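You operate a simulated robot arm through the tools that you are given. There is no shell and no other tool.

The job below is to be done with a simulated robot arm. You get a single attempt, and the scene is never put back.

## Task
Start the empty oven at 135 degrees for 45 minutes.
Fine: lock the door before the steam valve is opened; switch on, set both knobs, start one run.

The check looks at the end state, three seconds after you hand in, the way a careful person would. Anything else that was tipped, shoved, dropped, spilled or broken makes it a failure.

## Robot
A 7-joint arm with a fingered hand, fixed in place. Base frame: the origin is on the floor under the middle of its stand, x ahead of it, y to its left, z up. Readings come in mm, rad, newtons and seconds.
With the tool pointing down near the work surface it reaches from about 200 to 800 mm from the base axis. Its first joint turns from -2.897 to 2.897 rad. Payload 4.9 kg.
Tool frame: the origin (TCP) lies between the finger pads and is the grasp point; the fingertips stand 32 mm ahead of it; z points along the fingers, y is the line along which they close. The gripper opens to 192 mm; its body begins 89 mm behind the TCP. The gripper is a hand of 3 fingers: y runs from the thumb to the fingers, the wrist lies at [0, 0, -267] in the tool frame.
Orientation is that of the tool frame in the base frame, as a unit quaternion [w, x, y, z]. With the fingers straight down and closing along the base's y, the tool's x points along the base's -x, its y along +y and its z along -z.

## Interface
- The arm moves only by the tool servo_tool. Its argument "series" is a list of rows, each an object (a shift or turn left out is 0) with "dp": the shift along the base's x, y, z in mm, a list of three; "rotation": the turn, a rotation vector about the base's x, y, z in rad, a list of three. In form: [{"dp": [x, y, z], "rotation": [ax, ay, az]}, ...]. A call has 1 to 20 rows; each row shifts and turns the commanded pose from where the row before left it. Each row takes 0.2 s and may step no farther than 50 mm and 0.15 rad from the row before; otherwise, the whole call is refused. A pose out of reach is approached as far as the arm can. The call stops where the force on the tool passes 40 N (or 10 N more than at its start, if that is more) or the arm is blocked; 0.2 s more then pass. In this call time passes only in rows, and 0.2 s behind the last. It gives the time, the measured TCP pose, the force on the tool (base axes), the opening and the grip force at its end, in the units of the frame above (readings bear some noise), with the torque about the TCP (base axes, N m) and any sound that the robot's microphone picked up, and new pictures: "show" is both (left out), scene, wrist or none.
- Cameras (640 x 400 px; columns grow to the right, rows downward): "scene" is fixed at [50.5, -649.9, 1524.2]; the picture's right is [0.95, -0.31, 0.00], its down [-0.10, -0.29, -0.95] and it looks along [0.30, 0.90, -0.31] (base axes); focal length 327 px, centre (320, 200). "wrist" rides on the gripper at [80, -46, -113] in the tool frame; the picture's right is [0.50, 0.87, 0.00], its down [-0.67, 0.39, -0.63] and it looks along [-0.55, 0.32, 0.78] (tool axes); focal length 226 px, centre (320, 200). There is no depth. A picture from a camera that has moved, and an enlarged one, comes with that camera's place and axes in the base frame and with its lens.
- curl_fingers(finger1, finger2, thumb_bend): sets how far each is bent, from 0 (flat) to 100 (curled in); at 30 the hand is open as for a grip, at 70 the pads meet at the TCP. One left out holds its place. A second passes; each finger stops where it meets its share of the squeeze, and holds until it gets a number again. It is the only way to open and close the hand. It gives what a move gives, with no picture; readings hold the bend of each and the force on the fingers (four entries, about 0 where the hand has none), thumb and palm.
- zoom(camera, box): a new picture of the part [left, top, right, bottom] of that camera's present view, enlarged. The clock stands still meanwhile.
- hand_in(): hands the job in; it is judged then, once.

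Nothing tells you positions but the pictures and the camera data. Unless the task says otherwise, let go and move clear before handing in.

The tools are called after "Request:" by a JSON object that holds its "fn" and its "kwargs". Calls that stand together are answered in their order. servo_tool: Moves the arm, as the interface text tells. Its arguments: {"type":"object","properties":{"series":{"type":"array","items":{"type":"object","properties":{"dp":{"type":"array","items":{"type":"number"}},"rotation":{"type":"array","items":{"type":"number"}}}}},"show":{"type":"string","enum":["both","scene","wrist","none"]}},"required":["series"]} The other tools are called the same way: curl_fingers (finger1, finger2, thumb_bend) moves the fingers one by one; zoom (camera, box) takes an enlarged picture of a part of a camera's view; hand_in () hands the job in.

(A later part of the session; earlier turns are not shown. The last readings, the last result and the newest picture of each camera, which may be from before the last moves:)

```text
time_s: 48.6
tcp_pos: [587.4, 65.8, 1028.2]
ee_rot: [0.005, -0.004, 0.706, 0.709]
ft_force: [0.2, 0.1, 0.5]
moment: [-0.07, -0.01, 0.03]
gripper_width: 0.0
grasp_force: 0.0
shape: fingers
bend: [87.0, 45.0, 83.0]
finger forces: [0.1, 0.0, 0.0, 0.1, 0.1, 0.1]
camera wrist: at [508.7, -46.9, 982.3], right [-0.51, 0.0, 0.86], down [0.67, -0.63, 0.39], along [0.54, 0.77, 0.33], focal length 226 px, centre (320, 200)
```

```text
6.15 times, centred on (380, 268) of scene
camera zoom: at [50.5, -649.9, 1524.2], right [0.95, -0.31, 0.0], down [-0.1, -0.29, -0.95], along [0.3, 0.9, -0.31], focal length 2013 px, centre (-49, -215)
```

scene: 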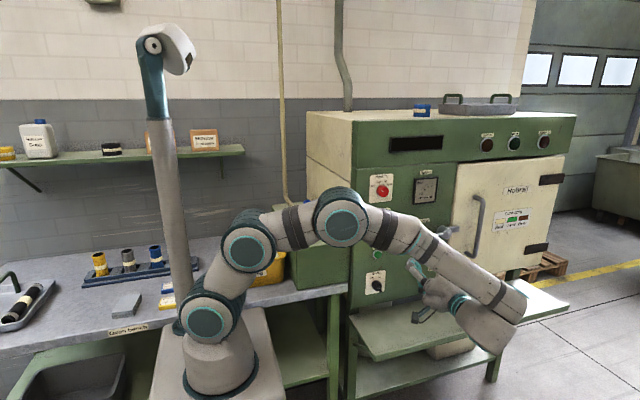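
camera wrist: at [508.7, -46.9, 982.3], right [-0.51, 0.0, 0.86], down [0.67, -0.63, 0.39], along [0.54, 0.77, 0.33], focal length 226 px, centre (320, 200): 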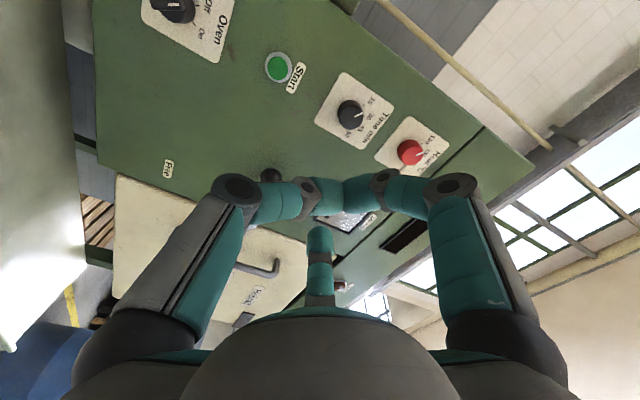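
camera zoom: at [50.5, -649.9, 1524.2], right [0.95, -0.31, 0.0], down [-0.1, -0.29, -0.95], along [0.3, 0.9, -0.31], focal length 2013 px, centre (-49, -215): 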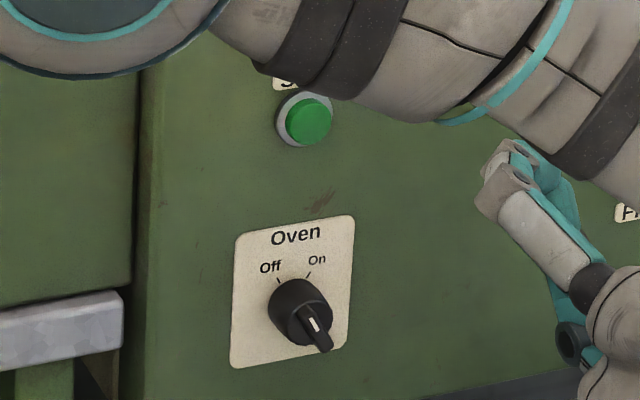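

The column is at x≈585: heat knob z≈1207, time z≈1081, start z≈961 and switch z≈836. Knob fronts are at y≈293, and the panel at about y≈318. Heat points at 120, time at 15 and the switch at Off. All three need clockwise turns, which is + about y. I'll open the hand a little and line up in front of the switch.

Request:
{"fn": "curl_fingers", "kwargs": {"finger1": 54, "finger2": 54, "thumb_bend": 54}}

Request:
{"fn": "servo_tool", "kwargs": {"series": [{"dp": [-0.4, 19, -32], "rotation": [0, 0.0127, 0]}, {"dp": [-0.4, 19, -32]}, {"dp": [-0.4, 19, -32]}, {"dp": [-0.4, 19, -32]}, {"dp": [-0.4, 19, -32]}, {"dp": [-0.4, 19, -32]}], "show": "both"}}

Request:
{"fn": "zoom", "kwargs": {"camera": "wrist", "box": [180, 40, 460, 215]}}

```text
time_s: 49.6
tcp_pos: [587.8, 66.8, 1027.6]
ee_rot: [0.003, -0.003, 0.706, 0.708]
ft_force: [-0.1, 0.0, -0.5]
moment: [0.0, -0.01, -0.04]
gripper_width: 66.5
grasp_force: 0.1
shape: fingers
bend: [54.0, 54.0, 54.0]
finger forces: [0.0, 0.1, 0.0, 0.0, 0.1, 0.1]
```

```text
time_s: 51.0
tcp_pos: [585.3, 179.2, 834.8]
ee_rot: [-0.002, 0.001, 0.706, 0.709]
ft_force: [-0.2, 0.4, 0.2]
moment: [-0.03, 0.0, 0.0]
gripper_width: 67.0
grasp_force: 0.1
shape: fingers
bend: [54.0, 54.0, 54.0]
finger forces: [0.0, 0.1, 0.1, 0.0, 0.1, 0.1]
camera wrist: at [505.1, 67.2, 790.2], right [-0.5, 0.0, 0.87], down [0.67, -0.63, 0.38], along [0.55, 0.77, 0.32], focal length 226 px, centre (320, 200)
```

scene: 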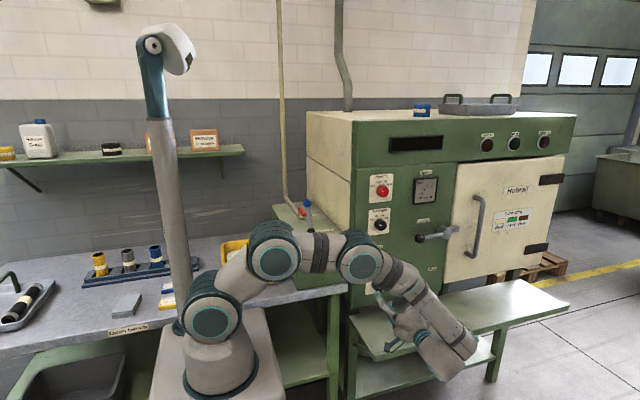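
wrist: 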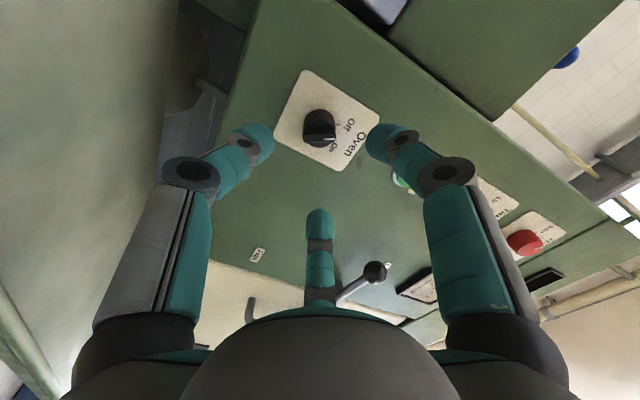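

```text
2.29 times, centred on (320, 128) of wrist
camera zoom: at [505.1, 67.2, 790.2], right [-0.5, 0.0, 0.87], down [0.67, -0.63, 0.38], along [0.55, 0.77, 0.32], focal length 517 px, centre (320, 366)
```

zoom: 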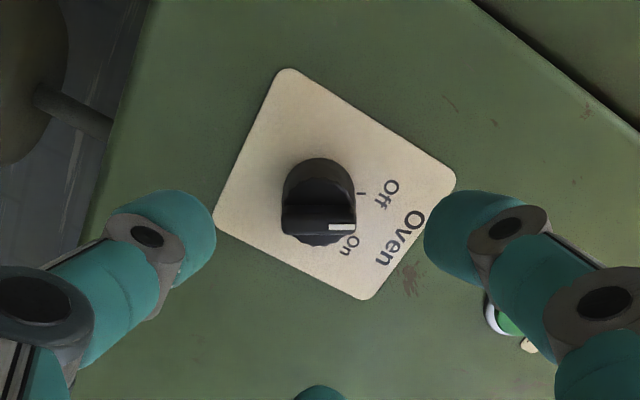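

The switch is centred straight ahead at [585.5, 837], its bar pointing 30° left of vertical (Off), so On is a 60° clockwise turn. I'll advance in small steps around it.

Request:
{"fn": "servo_tool", "kwargs": {"series": [{"dp": [0, 25, 1]}, {"dp": [0, 25, 1]}, {"dp": [0, 25, 0]}, {"dp": [0, 8, 0]}], "show": "wrist"}}

Request:
{"fn": "zoom", "kwargs": {"camera": "wrist", "box": [200, 80, 440, 230]}}

```text
time_s: 52.0
tcp_pos: [584.7, 264.4, 837.0]
ee_rot: [-0.002, 0.002, 0.706, 0.708]
ft_force: [-0.7, -0.6, -0.6]
moment: [-0.01, 0.02, -0.01]
gripper_width: 66.9
grasp_force: 0.0
shape: fingers
bend: [54.0, 54.0, 54.0]
finger forces: [0.1, 0.1, 0.0, 0.0, 0.0, 0.1]
camera wrist: at [505.2, 151.0, 791.8], right [-0.5, 0.0, 0.87], down [0.67, -0.63, 0.38], along [0.55, 0.77, 0.32], focal length 226 px, centre (320, 200)
```

wrist: 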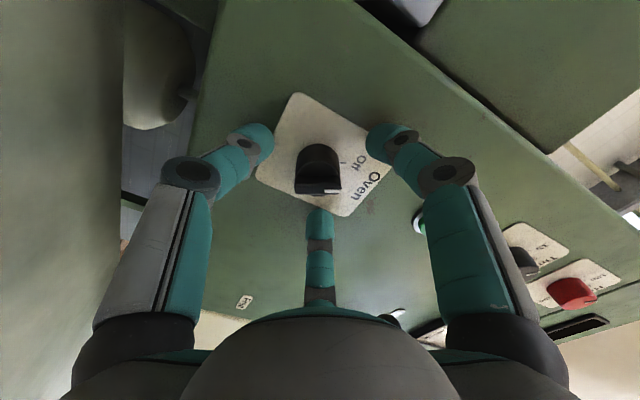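

```text
2.67 times, centred on (320, 155) of wrist
camera zoom: at [505.2, 151.0, 791.8], right [-0.5, 0.0, 0.87], down [0.67, -0.63, 0.38], along [0.55, 0.77, 0.32], focal length 603 px, centre (320, 320)
```

zoom: 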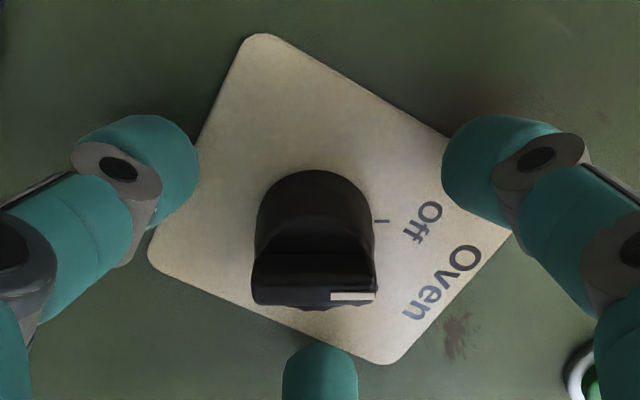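

Request:
{"fn": "servo_tool", "kwargs": {"series": [{"dp": [0.5, 3, 0]}, {"dp": [0.5, 3, 0]}], "show": "none"}}

Request:
{"fn": "curl_fingers", "kwargs": {"finger1": 63, "finger2": 63, "thumb_bend": 63}}

Request:
{"fn": "zoom", "kwargs": {"camera": "wrist", "box": [200, 80, 440, 230]}}

```text
time_s: 52.6
tcp_pos: [585.8, 269.8, 835.0]
ee_rot: [-0.001, 0.003, 0.706, 0.708]
ft_force: [-2.0, -18.1, 1.1]
moment: [0.16, 0.05, 0.11]
gripper_width: 67.1
grasp_force: 8.5
shape: fingers
bend: [54.0, 54.0, 54.0]
finger forces: [7.3, 5.9, 0.0, 0.1, 4.5, 0.0]
```

```text
time_s: 53.6
tcp_pos: [585.0, 270.9, 835.8]
ee_rot: [-0.001, 0.001, 0.706, 0.708]
ft_force: [0.6, 0.5, -0.5]
moment: [-0.01, 0.0, 0.01]
gripper_width: 30.2
grasp_force: 0.8
shape: fingers
bend: [63.0, 63.0, 63.0]
finger forces: [0.1, 0.0, 0.1, 0.0, 0.3, 0.0]
```

```text
2.67 times, centred on (320, 155) of wrist
camera zoom: at [505.9, 157.3, 790.7], right [-0.5, 0.0, 0.87], down [0.67, -0.63, 0.38], along [0.55, 0.77, 0.32], focal length 603 px, centre (320, 320)
```

zoom: 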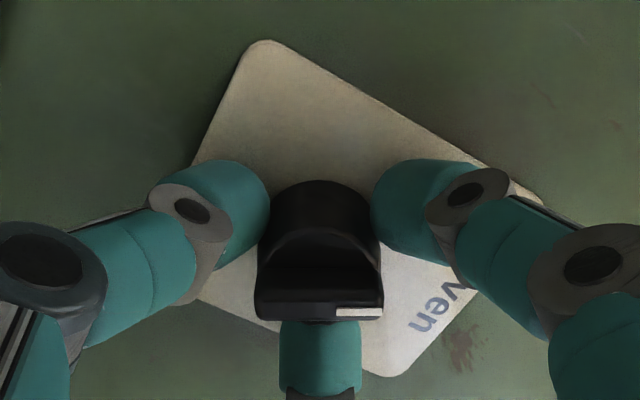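

The fingertips just touched the panel while open, and that cleared once they curled in. They now surround the switch base. I'll tighten the grip.

Request:
{"fn": "curl_fingers", "kwargs": {"finger1": 67, "finger2": 67, "thumb_bend": 67}}

Request:
{"fn": "zoom", "kwargs": {"camera": "wrist", "box": [200, 80, 440, 230]}}

```text
time_s: 54.6
tcp_pos: [586.2, 270.8, 835.1]
ee_rot: [-0.001, 0.002, 0.706, 0.709]
ft_force: [-0.3, 0.1, -2.1]
moment: [-0.06, 0.05, -0.02]
gripper_width: 26.7
grasp_force: 6.7
shape: fingers
bend: [64.0, 64.0, 64.0]
finger forces: [3.7, 3.6, 0.0, 0.0, 5.9, 0.0]
```

```text
2.67 times, centred on (320, 155) of wrist
camera zoom: at [505.8, 157.3, 790.5], right [-0.5, 0.0, 0.87], down [0.67, -0.63, 0.38], along [0.55, 0.77, 0.32], focal length 603 px, centre (320, 320)
```

zoom: 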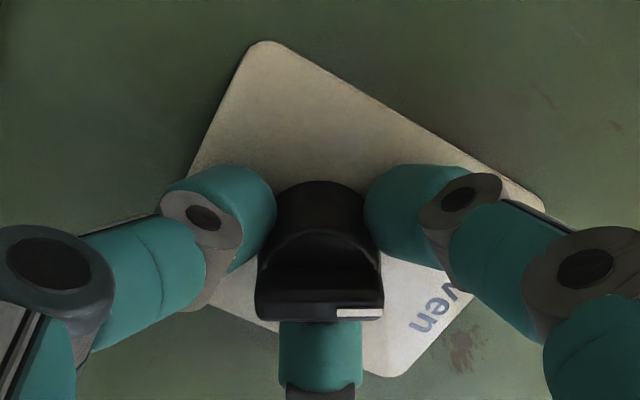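

The grip is firm and even. I'll twist clockwise in stages.

Request:
{"fn": "servo_tool", "kwargs": {"series": [{"dp": [0, 0, 0.3], "rotation": [0, 0.13, 0]}, {"dp": [0, 0, 0.3], "rotation": [0, 0.13, 0]}, {"dp": [0, 0, 0.3], "rotation": [0, 0.13, 0]}, {"dp": [0, 0, 0], "rotation": [0, 0.13, 0]}], "show": "wrist"}}

Request:
{"fn": "zoom", "kwargs": {"camera": "wrist", "box": [200, 80, 440, 230]}}

```text
time_s: 55.6
tcp_pos: [585.4, 271.0, 836.5]
ee_rot: [-0.184, 0.184, 0.682, 0.684]
ft_force: [-0.3, -2.0, -6.4]
moment: [-0.2, 0.02, 0.02]
gripper_width: 26.3
grasp_force: 7.9
shape: fingers
bend: [64.0, 64.0, 64.0]
finger forces: [3.0, 4.4, 0.0, 0.0, 8.2, 0.1]
camera wrist: at [493.4, 157.6, 837.5], right [0.0, 0.0, 1.0], down [0.77, -0.63, 0.0], along [0.63, 0.77, 0.0], focal length 226 px, centre (320, 200)
```

wrist: 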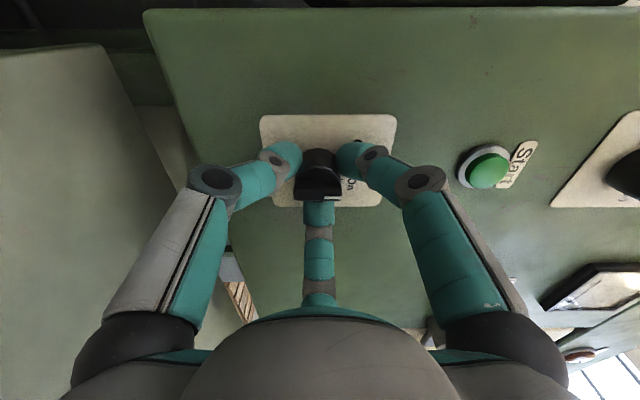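

```text
2.67 times, centred on (320, 155) of wrist
camera zoom: at [493.4, 157.6, 837.5], right [0.0, 0.0, 1.0], down [0.77, -0.63, 0.0], along [0.63, 0.77, 0.0], focal length 603 px, centre (320, 320)
```

zoom: 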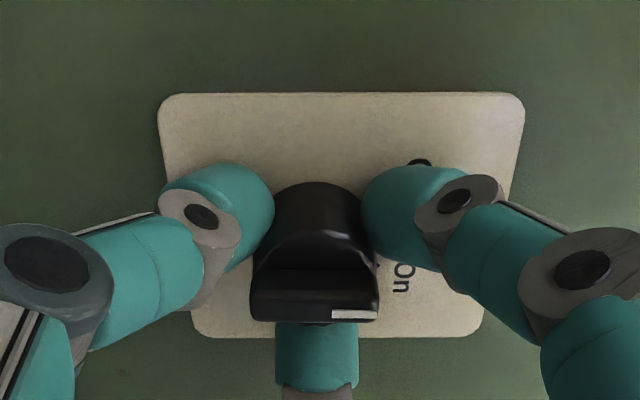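

The switch is turning with the hand and the bar now points straight up. I'll continue the other half to On.

Request:
{"fn": "servo_tool", "kwargs": {"series": [{"dp": [0, 0, -0.5], "rotation": [0, 0.13, 0]}, {"dp": [0, 0, -0.5], "rotation": [0, 0.13, 0]}, {"dp": [0, 0, 0], "rotation": [0, 0.13, 0]}, {"dp": [0, 0, 0], "rotation": [0, 0.14, 0]}], "show": "both"}}

Request:
{"fn": "zoom", "kwargs": {"camera": "wrist", "box": [200, 80, 440, 230]}}

Request:
{"fn": "zoom", "kwargs": {"camera": "scene", "box": [380, 120, 560, 240]}}

```text
time_s: 56.6
tcp_pos: [585.7, 271.5, 835.8]
ee_rot: [-0.356, 0.357, 0.61, 0.612]
ft_force: [1.2, -6.2, -3.3]
moment: [-0.08, -0.06, 0.04]
gripper_width: 26.3
grasp_force: 8.2
shape: fingers
bend: [64.0, 64.0, 64.0]
finger forces: [4.9, 5.3, 0.1, 0.0, 6.5, 0.1]
camera wrist: at [505.8, 158.1, 882.9], right [0.51, 0.0, 0.86], down [0.67, -0.63, -0.39], along [0.55, 0.77, -0.32], focal length 226 px, centre (320, 200)
```

scene: 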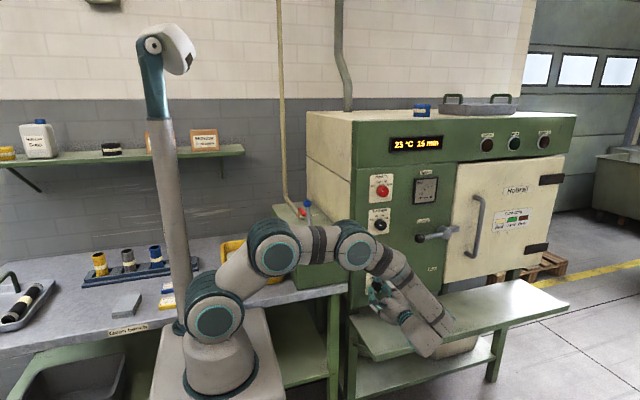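
wrist: 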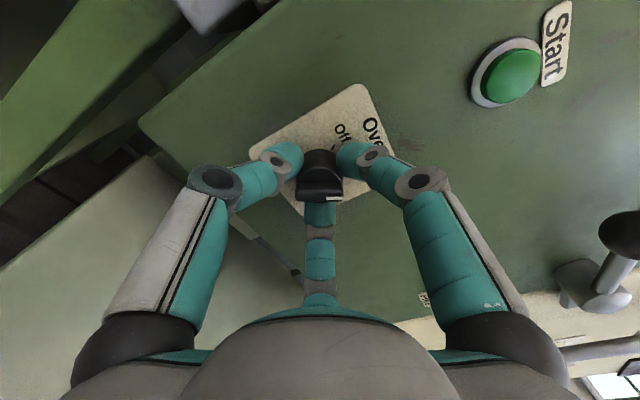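

```text
2.67 times, centred on (320, 155) of wrist
camera zoom: at [505.8, 158.1, 882.9], right [0.51, 0.0, 0.86], down [0.67, -0.63, -0.39], along [0.55, 0.77, -0.32], focal length 603 px, centre (320, 320)
```

zoom: 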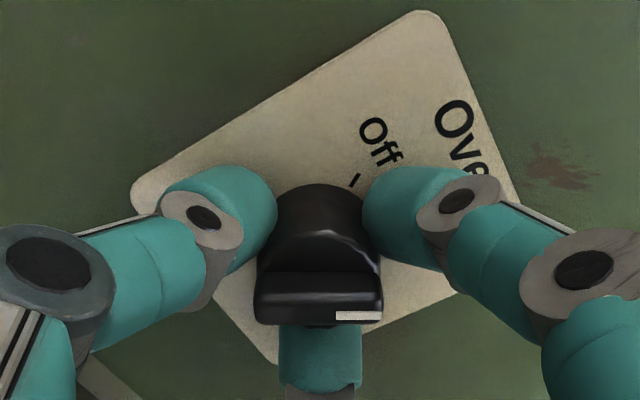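

```text
3.33 times, centred on (470, 180) of scene
camera zoom: at [50.5, -649.9, 1524.2], right [0.95, -0.31, 0.0], down [-0.1, -0.29, -0.95], along [0.3, 0.9, -0.31], focal length 1090 px, centre (-180, 267)
```

zoom: 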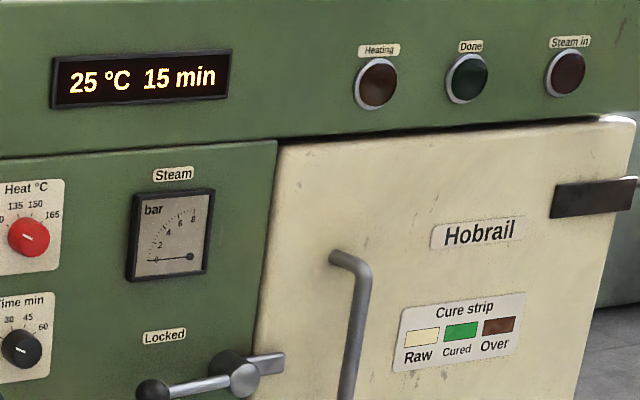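

The display has lit up: 25 °C, 15 min, so the oven is on. I'll release the switch and back off.

Request:
{"fn": "curl_fingers", "kwargs": {"finger1": 58, "finger2": 58, "thumb_bend": 58}}

Request:
{"fn": "servo_tool", "kwargs": {"series": [{"dp": [0, -12, 0]}, {"dp": [0, -30, 0]}, {"dp": [0, -45, 0]}], "show": "both"}}

Request:
{"fn": "zoom", "kwargs": {"camera": "scene", "box": [350, 120, 560, 260]}}

Request:
{"fn": "zoom", "kwargs": {"camera": "wrist", "box": [200, 40, 440, 190]}}

```text
time_s: 57.6
tcp_pos: [585.9, 271.1, 836.6]
ee_rot: [-0.354, 0.357, 0.609, 0.613]
ft_force: [1.0, -22.8, 3.8]
moment: [0.22, 0.05, 0.02]
gripper_width: 47.5
grasp_force: 11.3
shape: fingers
bend: [58.0, 58.0, 58.0]
finger forces: [9.1, 6.7, 0.0, 0.0, 6.7, 0.0]
```

```text
time_s: 58.4
tcp_pos: [585.1, 184.7, 835.7]
ee_rot: [-0.355, 0.356, 0.61, 0.612]
ft_force: [0.7, 1.5, 0.3]
moment: [-0.02, 0.02, 0.0]
gripper_width: 53.8
grasp_force: 0.1
shape: fingers
bend: [57.0, 57.0, 57.0]
finger forces: [0.0, 0.0, 0.0, 0.1, 0.1, 0.1]
camera wrist: at [505.7, 70.6, 882.3], right [0.51, 0.0, 0.86], down [0.67, -0.63, -0.39], along [0.55, 0.77, -0.32], focal length 226 px, centre (320, 200)
```

scene: 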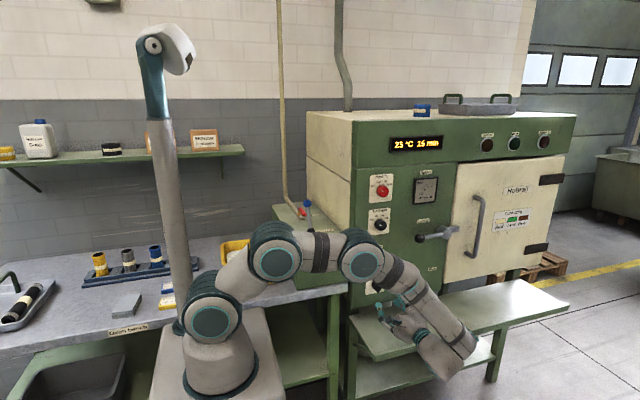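
wrist: 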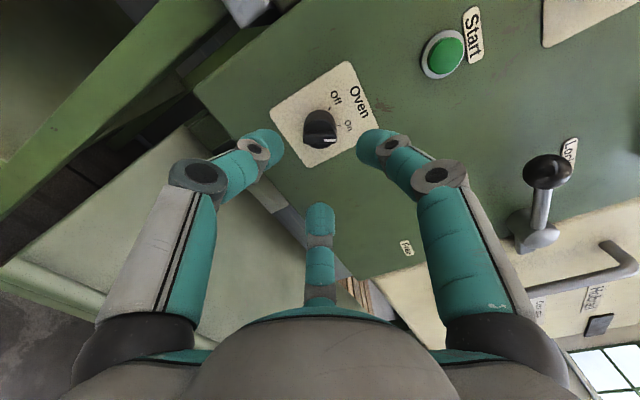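

```text
2.86 times, centred on (455, 190) of scene
camera zoom: at [50.5, -649.9, 1524.2], right [0.95, -0.31, 0.0], down [-0.1, -0.29, -0.95], along [0.3, 0.9, -0.31], focal length 935 px, centre (-66, 229)
```

zoom: 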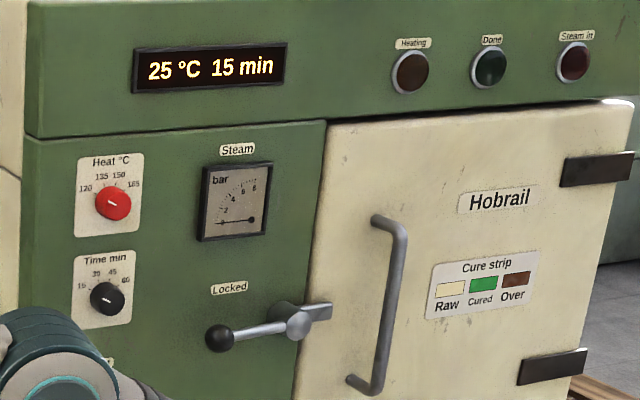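

```text
2.67 times, centred on (320, 115) of wrist
camera zoom: at [505.7, 70.6, 882.3], right [0.51, 0.0, 0.86], down [0.67, -0.63, -0.39], along [0.55, 0.77, -0.32], focal length 603 px, centre (320, 427)
```

zoom: 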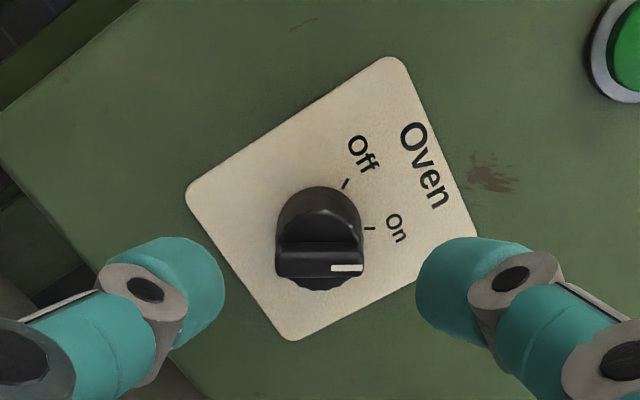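

The switch is at On with the display lit. Next is the time knob: I'll unroll the hand and rise in front of it.

Request:
{"fn": "servo_tool", "kwargs": {"series": [{"dp": [0, 0, 31], "rotation": [0, -0.1325, 0]}, {"dp": [0, 0, 31], "rotation": [0, -0.1325, 0]}, {"dp": [0, 0, 31], "rotation": [0, -0.1325, 0]}, {"dp": [0, 0, 31], "rotation": [0, -0.1325, 0]}, {"dp": [0, 0, 31], "rotation": [0, -0.1325, 0]}, {"dp": [0, 0, 31], "rotation": [0, -0.1325, 0]}, {"dp": [0, 0, 31], "rotation": [0, -0.1325, 0]}, {"dp": [0, 0, 29], "rotation": [0, -0.1325, 0]}], "show": "both"}}

Request:
{"fn": "zoom", "kwargs": {"camera": "wrist", "box": [180, 40, 460, 215]}}

```text
time_s: 60.2
tcp_pos: [585.1, 184.6, 1082.6]
ee_rot: [0.002, -0.003, 0.706, 0.708]
ft_force: [-0.9, 1.1, -0.2]
moment: [0.04, -0.02, 0.0]
gripper_width: 53.8
grasp_force: 0.1
shape: fingers
bend: [57.0, 57.0, 57.0]
finger forces: [0.1, 0.0, 0.1, 0.0, 0.0, 0.0]
camera wrist: at [505.9, 71.1, 1036.4], right [-0.51, 0.0, 0.86], down [0.67, -0.63, 0.39], along [0.54, 0.77, 0.32], focal length 226 px, centre (320, 200)
```

scene: 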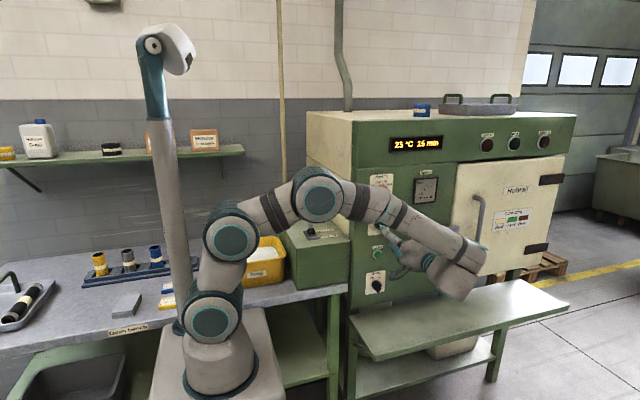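
wrist: 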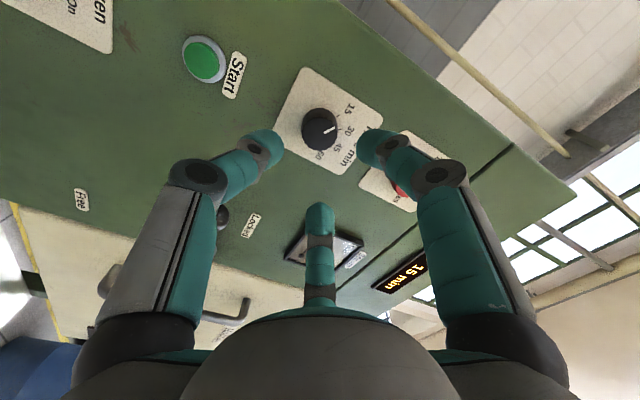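

```text
2.29 times, centred on (320, 128) of wrist
camera zoom: at [505.9, 71.1, 1036.4], right [-0.51, 0.0, 0.86], down [0.67, -0.63, 0.39], along [0.54, 0.77, 0.32], focal length 517 px, centre (320, 366)
```

zoom: 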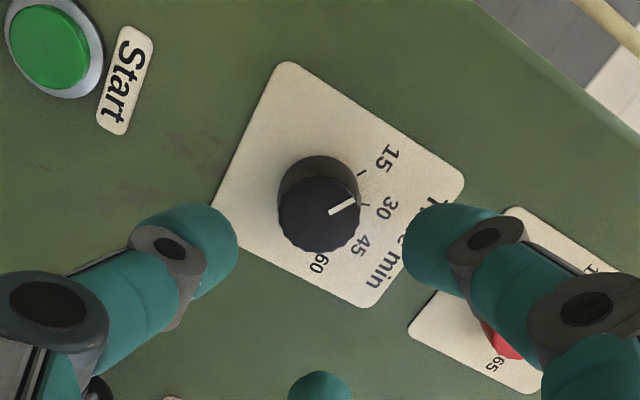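

The time knob is centred ahead at [585.9, 1082.8], radius about 18.5 mm. I'll advance around it, keeping a bit more distance from the panel this time.

Request:
{"fn": "servo_tool", "kwargs": {"series": [{"dp": [0.3, 26, 0]}, {"dp": [0.3, 26, 0]}, {"dp": [0, 25, 0]}], "show": "none"}}

Request:
{"fn": "curl_fingers", "kwargs": {"finger1": 67, "finger2": 67, "thumb_bend": 67}}

Request:
{"fn": "zoom", "kwargs": {"camera": "wrist", "box": [200, 80, 440, 230]}}

```text
time_s: 61.0
tcp_pos: [585.6, 260.8, 1082.8]
ee_rot: [0.002, -0.001, 0.706, 0.709]
ft_force: [0.1, 0.7, 1.4]
moment: [0.0, -0.01, 0.01]
gripper_width: 53.9
grasp_force: 0.1
shape: fingers
bend: [57.0, 57.0, 57.0]
finger forces: [0.0, 0.1, 0.1, 0.1, 0.0, 0.0]
```

```text
time_s: 62.0
tcp_pos: [584.9, 261.2, 1082.4]
ee_rot: [0.002, -0.001, 0.706, 0.708]
ft_force: [0.3, 1.0, -2.9]
moment: [-0.08, 0.01, -0.01]
gripper_width: 28.9
grasp_force: 7.9
shape: fingers
bend: [63.0, 63.0, 64.0]
finger forces: [4.5, 4.2, 0.0, 0.0, 6.9, 0.0]
```

```text
2.67 times, centred on (320, 155) of wrist
camera zoom: at [506.0, 147.5, 1036.5], right [-0.5, 0.0, 0.86], down [0.67, -0.63, 0.39], along [0.55, 0.77, 0.32], focal length 603 px, centre (320, 320)
```

zoom: 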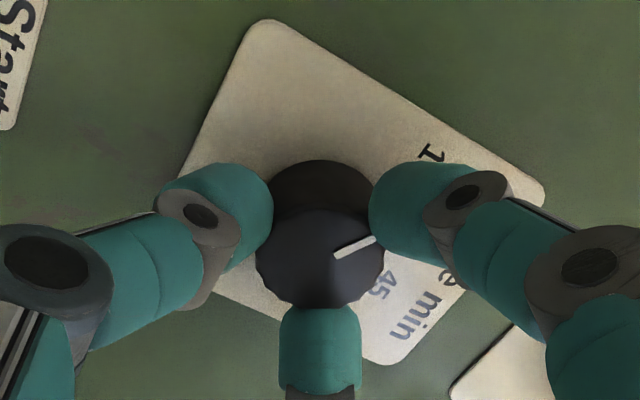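

The knob is gripped. I'll twist clockwise 40° first and check the display.

Request:
{"fn": "servo_tool", "kwargs": {"series": [{"dp": [0.2, 0, 0], "rotation": [0, 0.14, 0]}, {"dp": [0.2, 0, 0], "rotation": [0, 0.14, 0]}, {"dp": [0, 0, 0], "rotation": [0, 0.14, 0]}, {"dp": [0, 0, 0], "rotation": [0, 0.14, 0]}, {"dp": [0, 0, 0], "rotation": [0, 0.14, 0]}], "show": "none"}}

Request:
{"fn": "zoom", "kwargs": {"camera": "wrist", "box": [200, 80, 440, 230]}}

Request:
{"fn": "zoom", "kwargs": {"camera": "scene", "box": [370, 120, 480, 220]}}

```text
time_s: 63.2
tcp_pos: [586.2, 260.9, 1081.5]
ee_rot: [-0.241, 0.241, 0.664, 0.666]
ft_force: [-5.6, -2.8, 1.5]
moment: [0.05, 0.0, 0.22]
gripper_width: 28.8
grasp_force: 9.2
shape: fingers
bend: [63.0, 64.0, 64.0]
finger forces: [6.4, 3.7, 0.0, 0.0, 7.7, 0.0]
```

```text
2.67 times, centred on (320, 155) of wrist
camera zoom: at [495.6, 147.7, 1098.1], right [0.17, 0.0, 0.98], down [0.76, -0.63, -0.14], along [0.62, 0.77, -0.11], focal length 603 px, centre (320, 320)
```

zoom: 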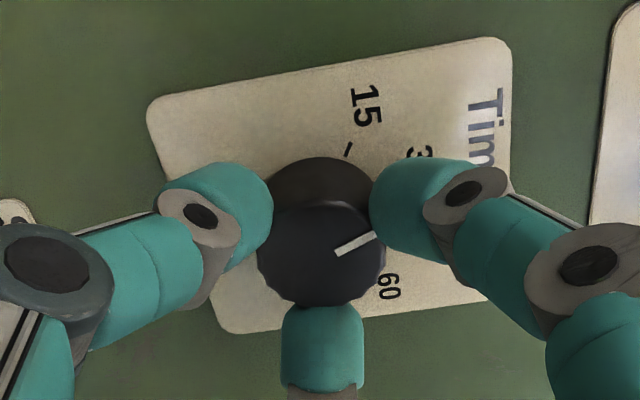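

```text
4.00 times, centred on (425, 170) of scene
camera zoom: at [50.5, -649.9, 1524.2], right [0.95, -0.31, 0.0], down [-0.1, -0.29, -0.95], along [0.3, 0.9, -0.31], focal length 1308 px, centre (-100, 320)
```

zoom: 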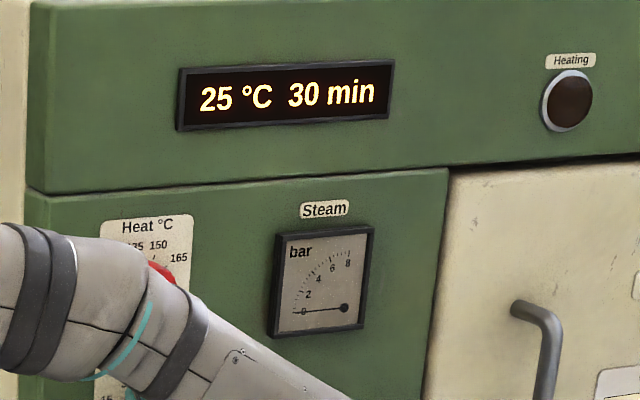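

The display shows 30 min after 40°, as predicted. Another 40° should give 45.

Request:
{"fn": "servo_tool", "kwargs": {"series": [{"dp": [0, 0, 0.2], "rotation": [0, 0.14, 0]}, {"dp": [0, 0, 0.2], "rotation": [0, 0.14, 0]}, {"dp": [0, 0, 0], "rotation": [0, 0.14, 0]}, {"dp": [0, 0, 0], "rotation": [0, 0.14, 0]}, {"dp": [0, 0, 0], "rotation": [0, 0.136, 0]}], "show": "none"}}

Request:
{"fn": "zoom", "kwargs": {"camera": "wrist", "box": [200, 80, 440, 230]}}

Request:
{"fn": "zoom", "kwargs": {"camera": "scene", "box": [370, 120, 480, 220]}}

```text
time_s: 64.4
tcp_pos: [586.6, 262.4, 1081.6]
ee_rot: [-0.453, 0.454, 0.542, 0.544]
ft_force: [-5.9, -2.2, 0.5]
moment: [0.02, 0.02, 0.21]
gripper_width: 29.1
grasp_force: 8.7
shape: fingers
bend: [63.0, 64.0, 64.0]
finger forces: [4.6, 3.9, 0.0, 0.0, 9.3, 0.0]
```

```text
2.67 times, centred on (320, 155) of wrist
camera zoom: at [526.6, 147.7, 1152.7], right [0.76, 0.0, 0.65], down [0.5, -0.63, -0.59], along [0.41, 0.77, -0.48], focal length 603 px, centre (320, 320)
```

zoom: 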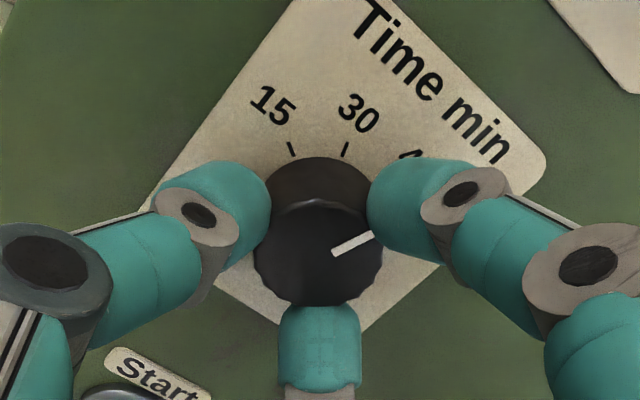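

```text
4.00 times, centred on (425, 170) of scene
camera zoom: at [50.5, -649.9, 1524.2], right [0.95, -0.31, 0.0], down [-0.1, -0.29, -0.95], along [0.3, 0.9, -0.31], focal length 1308 px, centre (-100, 320)
```

zoom: 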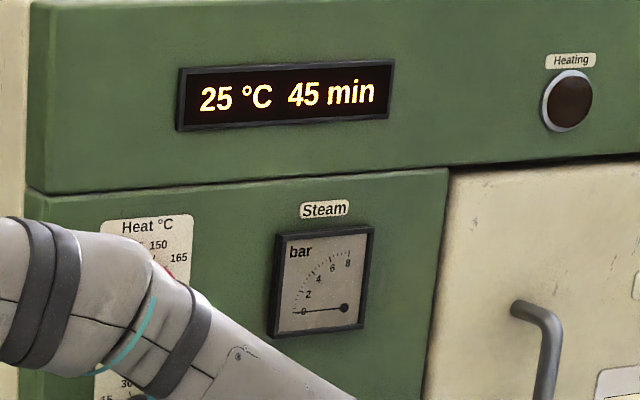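

The display reads 45 min. I'll release and back away, then check that the pointer stays.

Request:
{"fn": "curl_fingers", "kwargs": {"finger1": 57, "finger2": 57, "thumb_bend": 57}}

Request:
{"fn": "servo_tool", "kwargs": {"series": [{"dp": [0, -15, 0]}, {"dp": [0, -30, 0]}, {"dp": [0, -32, 0]}], "show": "none"}}

Request:
{"fn": "zoom", "kwargs": {"camera": "wrist", "box": [180, 40, 460, 215]}}

Request:
{"fn": "zoom", "kwargs": {"camera": "scene", "box": [370, 120, 480, 220]}}

```text
time_s: 65.4
tcp_pos: [587.0, 261.5, 1080.8]
ee_rot: [-0.452, 0.454, 0.542, 0.544]
ft_force: [0.5, 0.5, -0.7]
moment: [0.01, 0.02, -0.03]
gripper_width: 57.9
grasp_force: 0.0
shape: fingers
bend: [56.0, 56.0, 56.0]
finger forces: [0.1, 0.1, 0.0, 0.0, 0.0, 0.0]
```

```text
time_s: 66.2
tcp_pos: [585.4, 184.8, 1081.7]
ee_rot: [-0.452, 0.453, 0.542, 0.544]
ft_force: [-1.0, 0.1, -1.0]
moment: [0.0, -0.03, 0.0]
gripper_width: 58.4
grasp_force: 0.0
shape: fingers
bend: [56.0, 56.0, 56.0]
finger forces: [0.0, 0.0, 0.0, 0.0, 0.0, 0.1]
```

```text
2.29 times, centred on (320, 128) of wrist
camera zoom: at [526.3, 69.7, 1153.1], right [0.76, 0.0, 0.65], down [0.5, -0.63, -0.59], along [0.41, 0.77, -0.48], focal length 517 px, centre (320, 366)
```

zoom: 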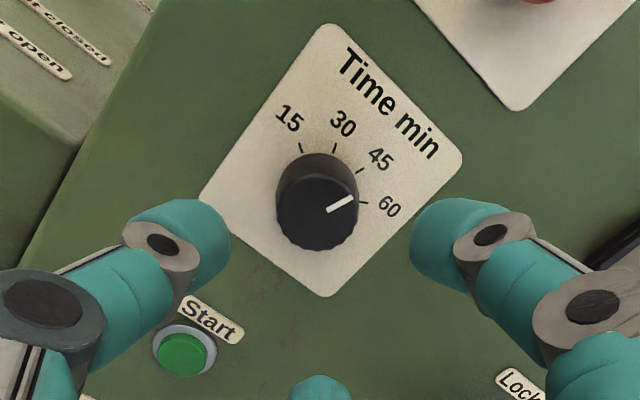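

```text
4.00 times, centred on (425, 170) of scene
camera zoom: at [50.5, -649.9, 1524.2], right [0.95, -0.31, 0.0], down [-0.1, -0.29, -0.95], along [0.3, 0.9, -0.31], focal length 1308 px, centre (-100, 320)
```

zoom: 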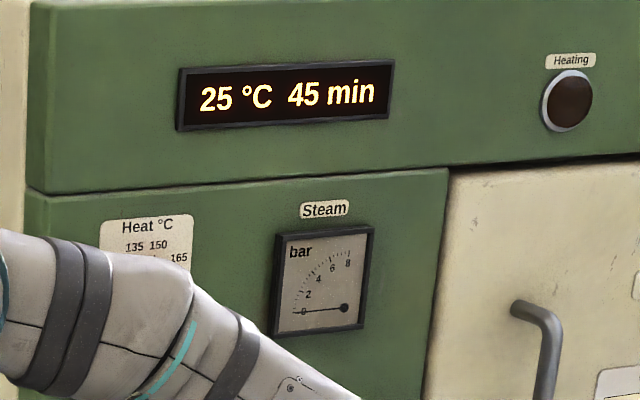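

Time is set to 45. Now the heat knob: I'll unroll and rise to it.

Request:
{"fn": "servo_tool", "kwargs": {"series": [{"dp": [0, 0, 12.4], "rotation": [0, -0.1396, 0]}, {"dp": [0, 0, 12.4], "rotation": [0, -0.1396, 0]}, {"dp": [0, 0, 12.4], "rotation": [0, -0.1396, 0]}, {"dp": [0, 0, 12.4], "rotation": [0, -0.1396, 0]}, {"dp": [0, 0, 12.4], "rotation": [0, -0.1396, 0]}, {"dp": [0, 0, 12.4], "rotation": [0, -0.1396, 0]}, {"dp": [0, 0, 12.4], "rotation": [0, -0.1396, 0]}, {"dp": [0, 0, 12.4], "rotation": [0, -0.1396, 0]}, {"dp": [0, 0, 12.4], "rotation": [0, -0.1396, 0]}, {"dp": [0, 0, 12.4], "rotation": [0, -0.1396, 0]}], "show": "both"}}

Request:
{"fn": "zoom", "kwargs": {"camera": "wrist", "box": [180, 40, 460, 215]}}

```text
time_s: 68.4
tcp_pos: [584.8, 183.2, 1205.9]
ee_rot: [0.003, -0.003, 0.707, 0.708]
ft_force: [0.0, -0.1, 0.9]
moment: [0.0, 0.02, -0.02]
gripper_width: 57.7
grasp_force: 0.0
shape: fingers
bend: [56.0, 56.0, 56.0]
finger forces: [0.1, 0.0, 0.1, 0.1, 0.0, 0.0]
camera wrist: at [506.2, 70.4, 1160.0], right [-0.51, 0.0, 0.86], down [0.67, -0.63, 0.39], along [0.54, 0.77, 0.32], focal length 226 px, centre (320, 200)
```

scene: 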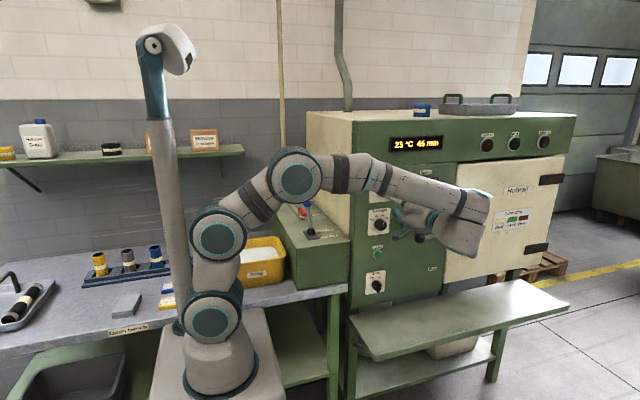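
wrist: 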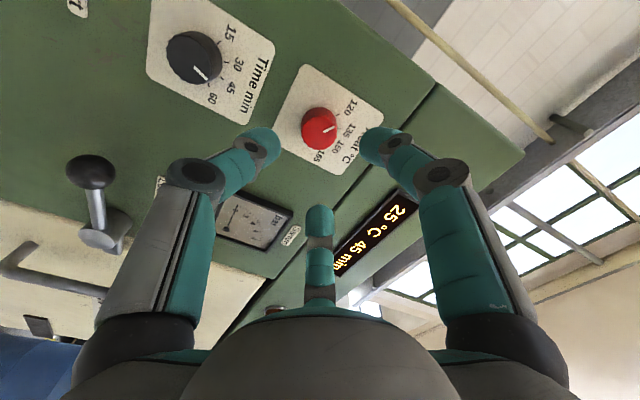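

```text
2.29 times, centred on (320, 128) of wrist
camera zoom: at [506.2, 70.4, 1160.0], right [-0.51, 0.0, 0.86], down [0.67, -0.63, 0.39], along [0.54, 0.77, 0.32], focal length 517 px, centre (320, 366)
```

zoom: 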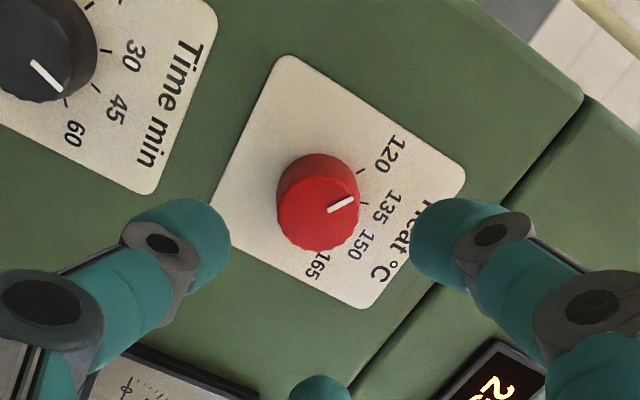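

The heat knob is centred at [585.4, 1205.5], pointing to 120. I'll advance and grip it.

Request:
{"fn": "servo_tool", "kwargs": {"series": [{"dp": [0.3, 26, -0.2]}, {"dp": [0.3, 26, -0.2]}, {"dp": [0, 25.5, 0]}], "show": "none"}}

Request:
{"fn": "curl_fingers", "kwargs": {"finger1": 67, "finger2": 67, "thumb_bend": 67}}

Request:
{"fn": "zoom", "kwargs": {"camera": "wrist", "box": [200, 80, 440, 230]}}

```text
time_s: 69.2
tcp_pos: [587.3, 262.0, 1204.9]
ee_rot: [0.002, -0.002, 0.706, 0.709]
ft_force: [0.9, -0.6, -0.5]
moment: [0.01, -0.03, -0.02]
gripper_width: 58.2
grasp_force: 0.2
shape: fingers
bend: [56.0, 56.0, 56.0]
finger forces: [0.1, 0.1, 0.0, 0.1, 0.1, 0.1]
```

```text
time_s: 70.2
tcp_pos: [586.5, 262.8, 1203.4]
ee_rot: [0.001, -0.002, 0.706, 0.708]
ft_force: [-1.2, 0.2, -1.0]
moment: [-0.08, 0.03, 0.07]
gripper_width: 30.1
grasp_force: 7.8
shape: fingers
bend: [62.0, 64.0, 64.0]
finger forces: [5.6, 3.6, 0.1, 0.1, 6.2, 0.0]
```

```text
2.67 times, centred on (320, 155) of wrist
camera zoom: at [508.1, 148.7, 1158.6], right [-0.5, 0.0, 0.86], down [0.67, -0.63, 0.39], along [0.54, 0.77, 0.32], focal length 603 px, centre (320, 320)
```

zoom: 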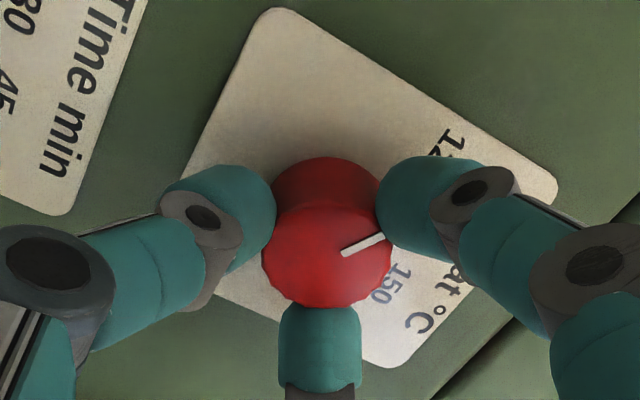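

The knob is gripped. I'll twist clockwise 40° to go from 120 to 135.

Request:
{"fn": "servo_tool", "kwargs": {"series": [{"dp": [-0.3, 0, 0.2], "rotation": [0, 0.1396, 0]}, {"dp": [-0.3, 0, 0.2], "rotation": [0, 0.1396, 0]}, {"dp": [-0.3, 0, 0.2], "rotation": [0, 0.1396, 0]}, {"dp": [0, 0, 0], "rotation": [0, 0.1396, 0]}, {"dp": [0, 0, 0], "rotation": [0, 0.1396, 0]}], "show": "none"}}

Request:
{"fn": "zoom", "kwargs": {"camera": "wrist", "box": [200, 80, 440, 230]}}

Request:
{"fn": "zoom", "kwargs": {"camera": "scene", "box": [370, 120, 480, 220]}}

```text
time_s: 71.4
tcp_pos: [585.5, 263.2, 1204.8]
ee_rot: [-0.241, 0.242, 0.664, 0.665]
ft_force: [-1.2, -1.8, -7.1]
moment: [-0.22, -0.05, 0.02]
gripper_width: 29.4
grasp_force: 8.7
shape: fingers
bend: [63.0, 64.0, 64.0]
finger forces: [4.2, 4.3, 0.0, 0.0, 9.4, 0.1]
```

```text
2.67 times, centred on (320, 155) of wrist
camera zoom: at [495.5, 148.8, 1221.6], right [0.17, 0.0, 0.99], down [0.76, -0.63, -0.13], along [0.62, 0.77, -0.11], focal length 603 px, centre (320, 320)
```

zoom: 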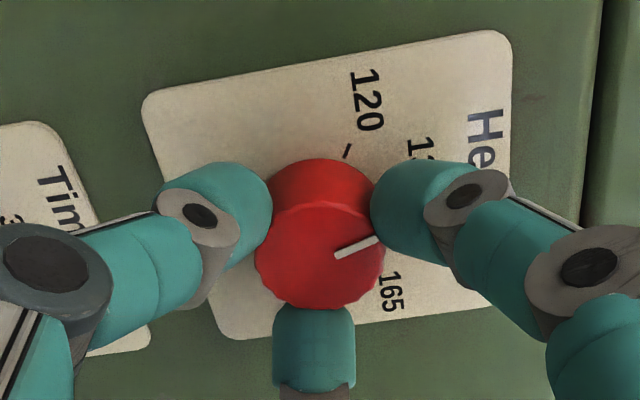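

```text
4.00 times, centred on (425, 170) of scene
camera zoom: at [50.5, -649.9, 1524.2], right [0.95, -0.31, 0.0], down [-0.1, -0.29, -0.95], along [0.3, 0.9, -0.31], focal length 1308 px, centre (-100, 320)
```

zoom: 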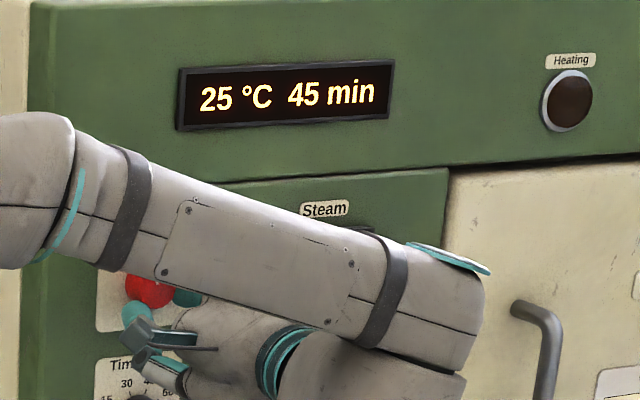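

The knob followed the hand. I'll release, back off and verify the pointer.

Request:
{"fn": "curl_fingers", "kwargs": {"finger1": 57, "finger2": 57, "thumb_bend": 57}}

Request:
{"fn": "servo_tool", "kwargs": {"series": [{"dp": [0, -15, 0]}, {"dp": [0, -30, 0]}, {"dp": [0, -33, 0]}], "show": "both"}}

Request:
{"fn": "zoom", "kwargs": {"camera": "wrist", "box": [180, 40, 460, 215]}}

```text
time_s: 72.4
tcp_pos: [586.6, 263.0, 1205.2]
ee_rot: [-0.24, 0.24, 0.664, 0.666]
ft_force: [0.0, -0.5, -0.2]
moment: [-0.01, 0.01, 0.0]
gripper_width: 58.4
grasp_force: 0.1
shape: fingers
bend: [56.0, 56.0, 56.0]
finger forces: [0.0, 0.0, 0.0, 0.1, 0.1, 0.1]
```

```text
time_s: 73.2
tcp_pos: [586.2, 184.4, 1207.4]
ee_rot: [-0.24, 0.239, 0.664, 0.666]
ft_force: [0.6, -0.7, 0.5]
moment: [0.04, -0.03, -0.01]
gripper_width: 58.3
grasp_force: 0.0
shape: fingers
bend: [56.0, 56.0, 56.0]
finger forces: [0.0, 0.0, 0.0, 0.1, 0.0, 0.1]
camera wrist: at [494.7, 71.6, 1223.4], right [0.17, 0.0, 0.99], down [0.76, -0.63, -0.13], along [0.62, 0.77, -0.1], focal length 226 px, centre (320, 200)
```

scene: 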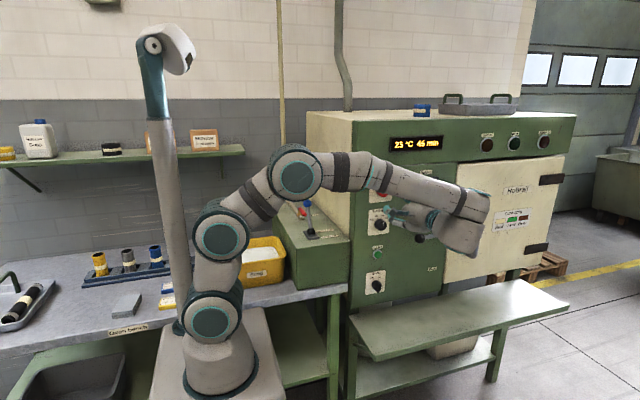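
wrist: 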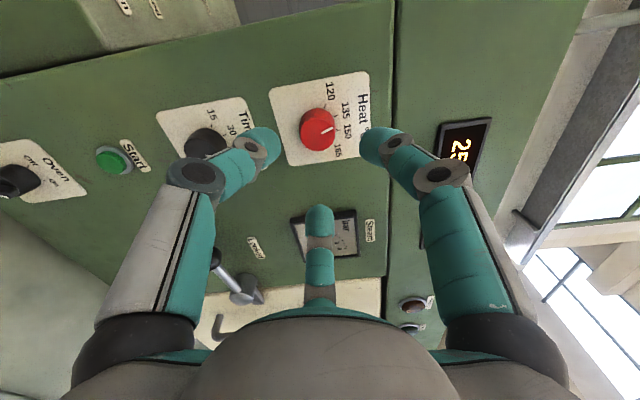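

```text
2.29 times, centred on (320, 128) of wrist
camera zoom: at [494.7, 71.6, 1223.4], right [0.17, 0.0, 0.99], down [0.76, -0.63, -0.13], along [0.62, 0.77, -0.1], focal length 517 px, centre (320, 366)
```

zoom: 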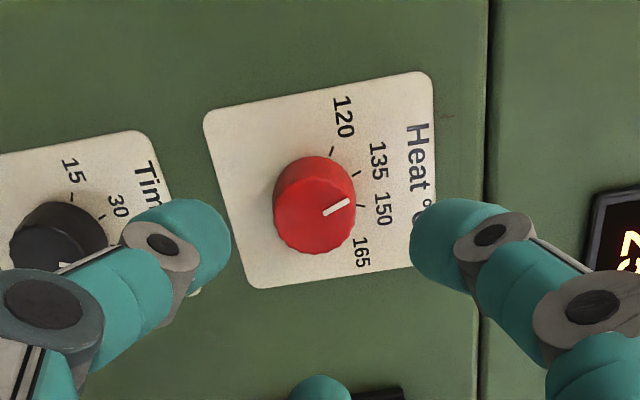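

The pointer measures about 21° left of vertical, right on the 135 tick. I'll close the hand for the start press and move in front of the Start button, then re-check all the settings from the scene camera.

Request:
{"fn": "curl_fingers", "kwargs": {"finger1": 70, "finger2": 70, "thumb_bend": 70}}

Request:
{"fn": "servo_tool", "kwargs": {"series": [{"dp": [0, 0, -41], "rotation": [0, -0.1396, 0]}, {"dp": [0, 0, -41], "rotation": [0, -0.1396, 0]}, {"dp": [0, 0, -41], "rotation": [0, -0.1396, 0]}, {"dp": [0, 0, -41], "rotation": [0, -0.1396, 0]}, {"dp": [0, 0, -41], "rotation": [0, -0.1396, 0]}, {"dp": [-1, 0, -41]}], "show": "both"}}

Request:
{"fn": "zoom", "kwargs": {"camera": "scene", "box": [360, 120, 470, 240]}}

Request:
{"fn": "zoom", "kwargs": {"camera": "wrist", "box": [180, 40, 460, 215]}}

Request:
{"fn": "zoom", "kwargs": {"camera": "scene", "box": [260, 180, 360, 250]}}

```text
time_s: 74.2
tcp_pos: [586.0, 185.8, 1207.2]
ee_rot: [-0.24, 0.241, 0.664, 0.666]
ft_force: [-0.1, 0.8, 0.3]
moment: [0.0, -0.02, -0.02]
gripper_width: 3.4
grasp_force: 0.0
shape: fingers
bend: [69.0, 69.0, 70.0]
finger forces: [0.0, 0.0, 0.1, 0.0, 0.0, 0.1]
```

```text
time_s: 75.6
tcp_pos: [584.1, 184.4, 961.2]
ee_rot: [0.004, -0.003, 0.706, 0.708]
ft_force: [1.5, 0.5, 0.7]
moment: [-0.02, 0.01, 0.03]
gripper_width: 3.6
grasp_force: 0.1
shape: fingers
bend: [69.0, 69.0, 70.0]
finger forces: [0.1, 0.0, 0.0, 0.0, 0.0, 0.0]
camera wrist: at [505.9, 71.7, 915.4], right [-0.51, 0.0, 0.86], down [0.67, -0.63, 0.39], along [0.54, 0.77, 0.32], focal length 226 px, centre (320, 200)
```

scene: 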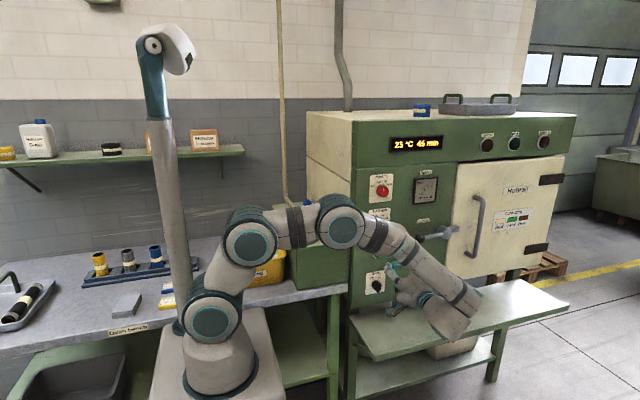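
wrist: 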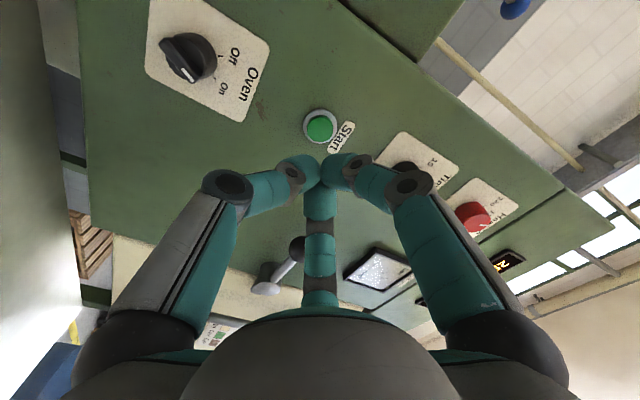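

```text
3.33 times, centred on (415, 180) of scene
camera zoom: at [50.5, -649.9, 1524.2], right [0.95, -0.31, 0.0], down [-0.1, -0.29, -0.95], along [0.3, 0.9, -0.31], focal length 1090 px, centre (3, 267)
```

zoom: 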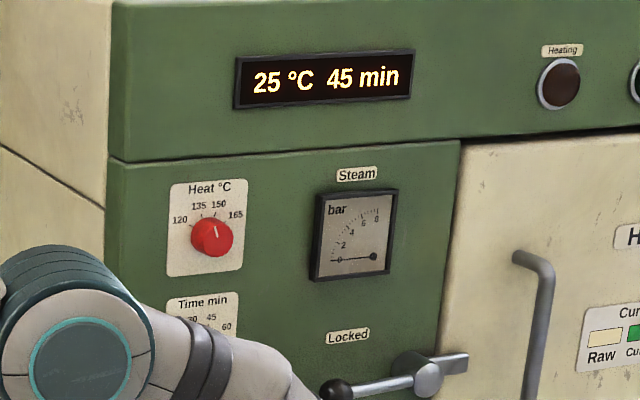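

```text
2.29 times, centred on (320, 128) of wrist
camera zoom: at [505.9, 71.7, 915.4], right [-0.51, 0.0, 0.86], down [0.67, -0.63, 0.39], along [0.54, 0.77, 0.32], focal length 517 px, centre (320, 366)
```

zoom: 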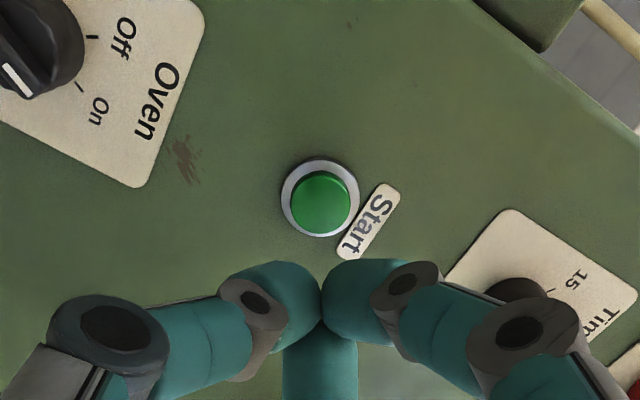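

```text
5.71 times, centred on (310, 215) of scene
camera zoom: at [50.5, -649.9, 1524.2], right [0.95, -0.31, 0.0], down [-0.1, -0.29, -0.95], along [0.3, 0.9, -0.31], focal length 1869 px, centre (377, 114)
```

zoom: 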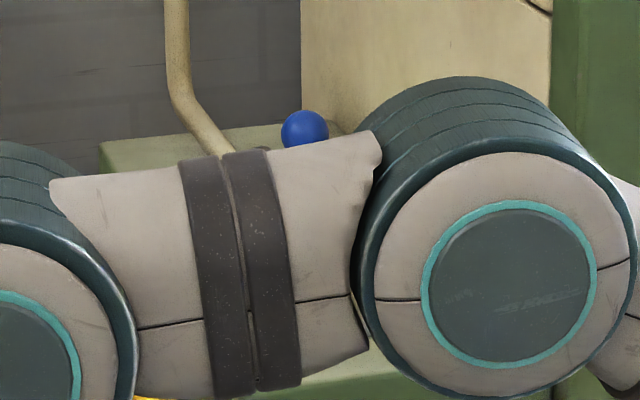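

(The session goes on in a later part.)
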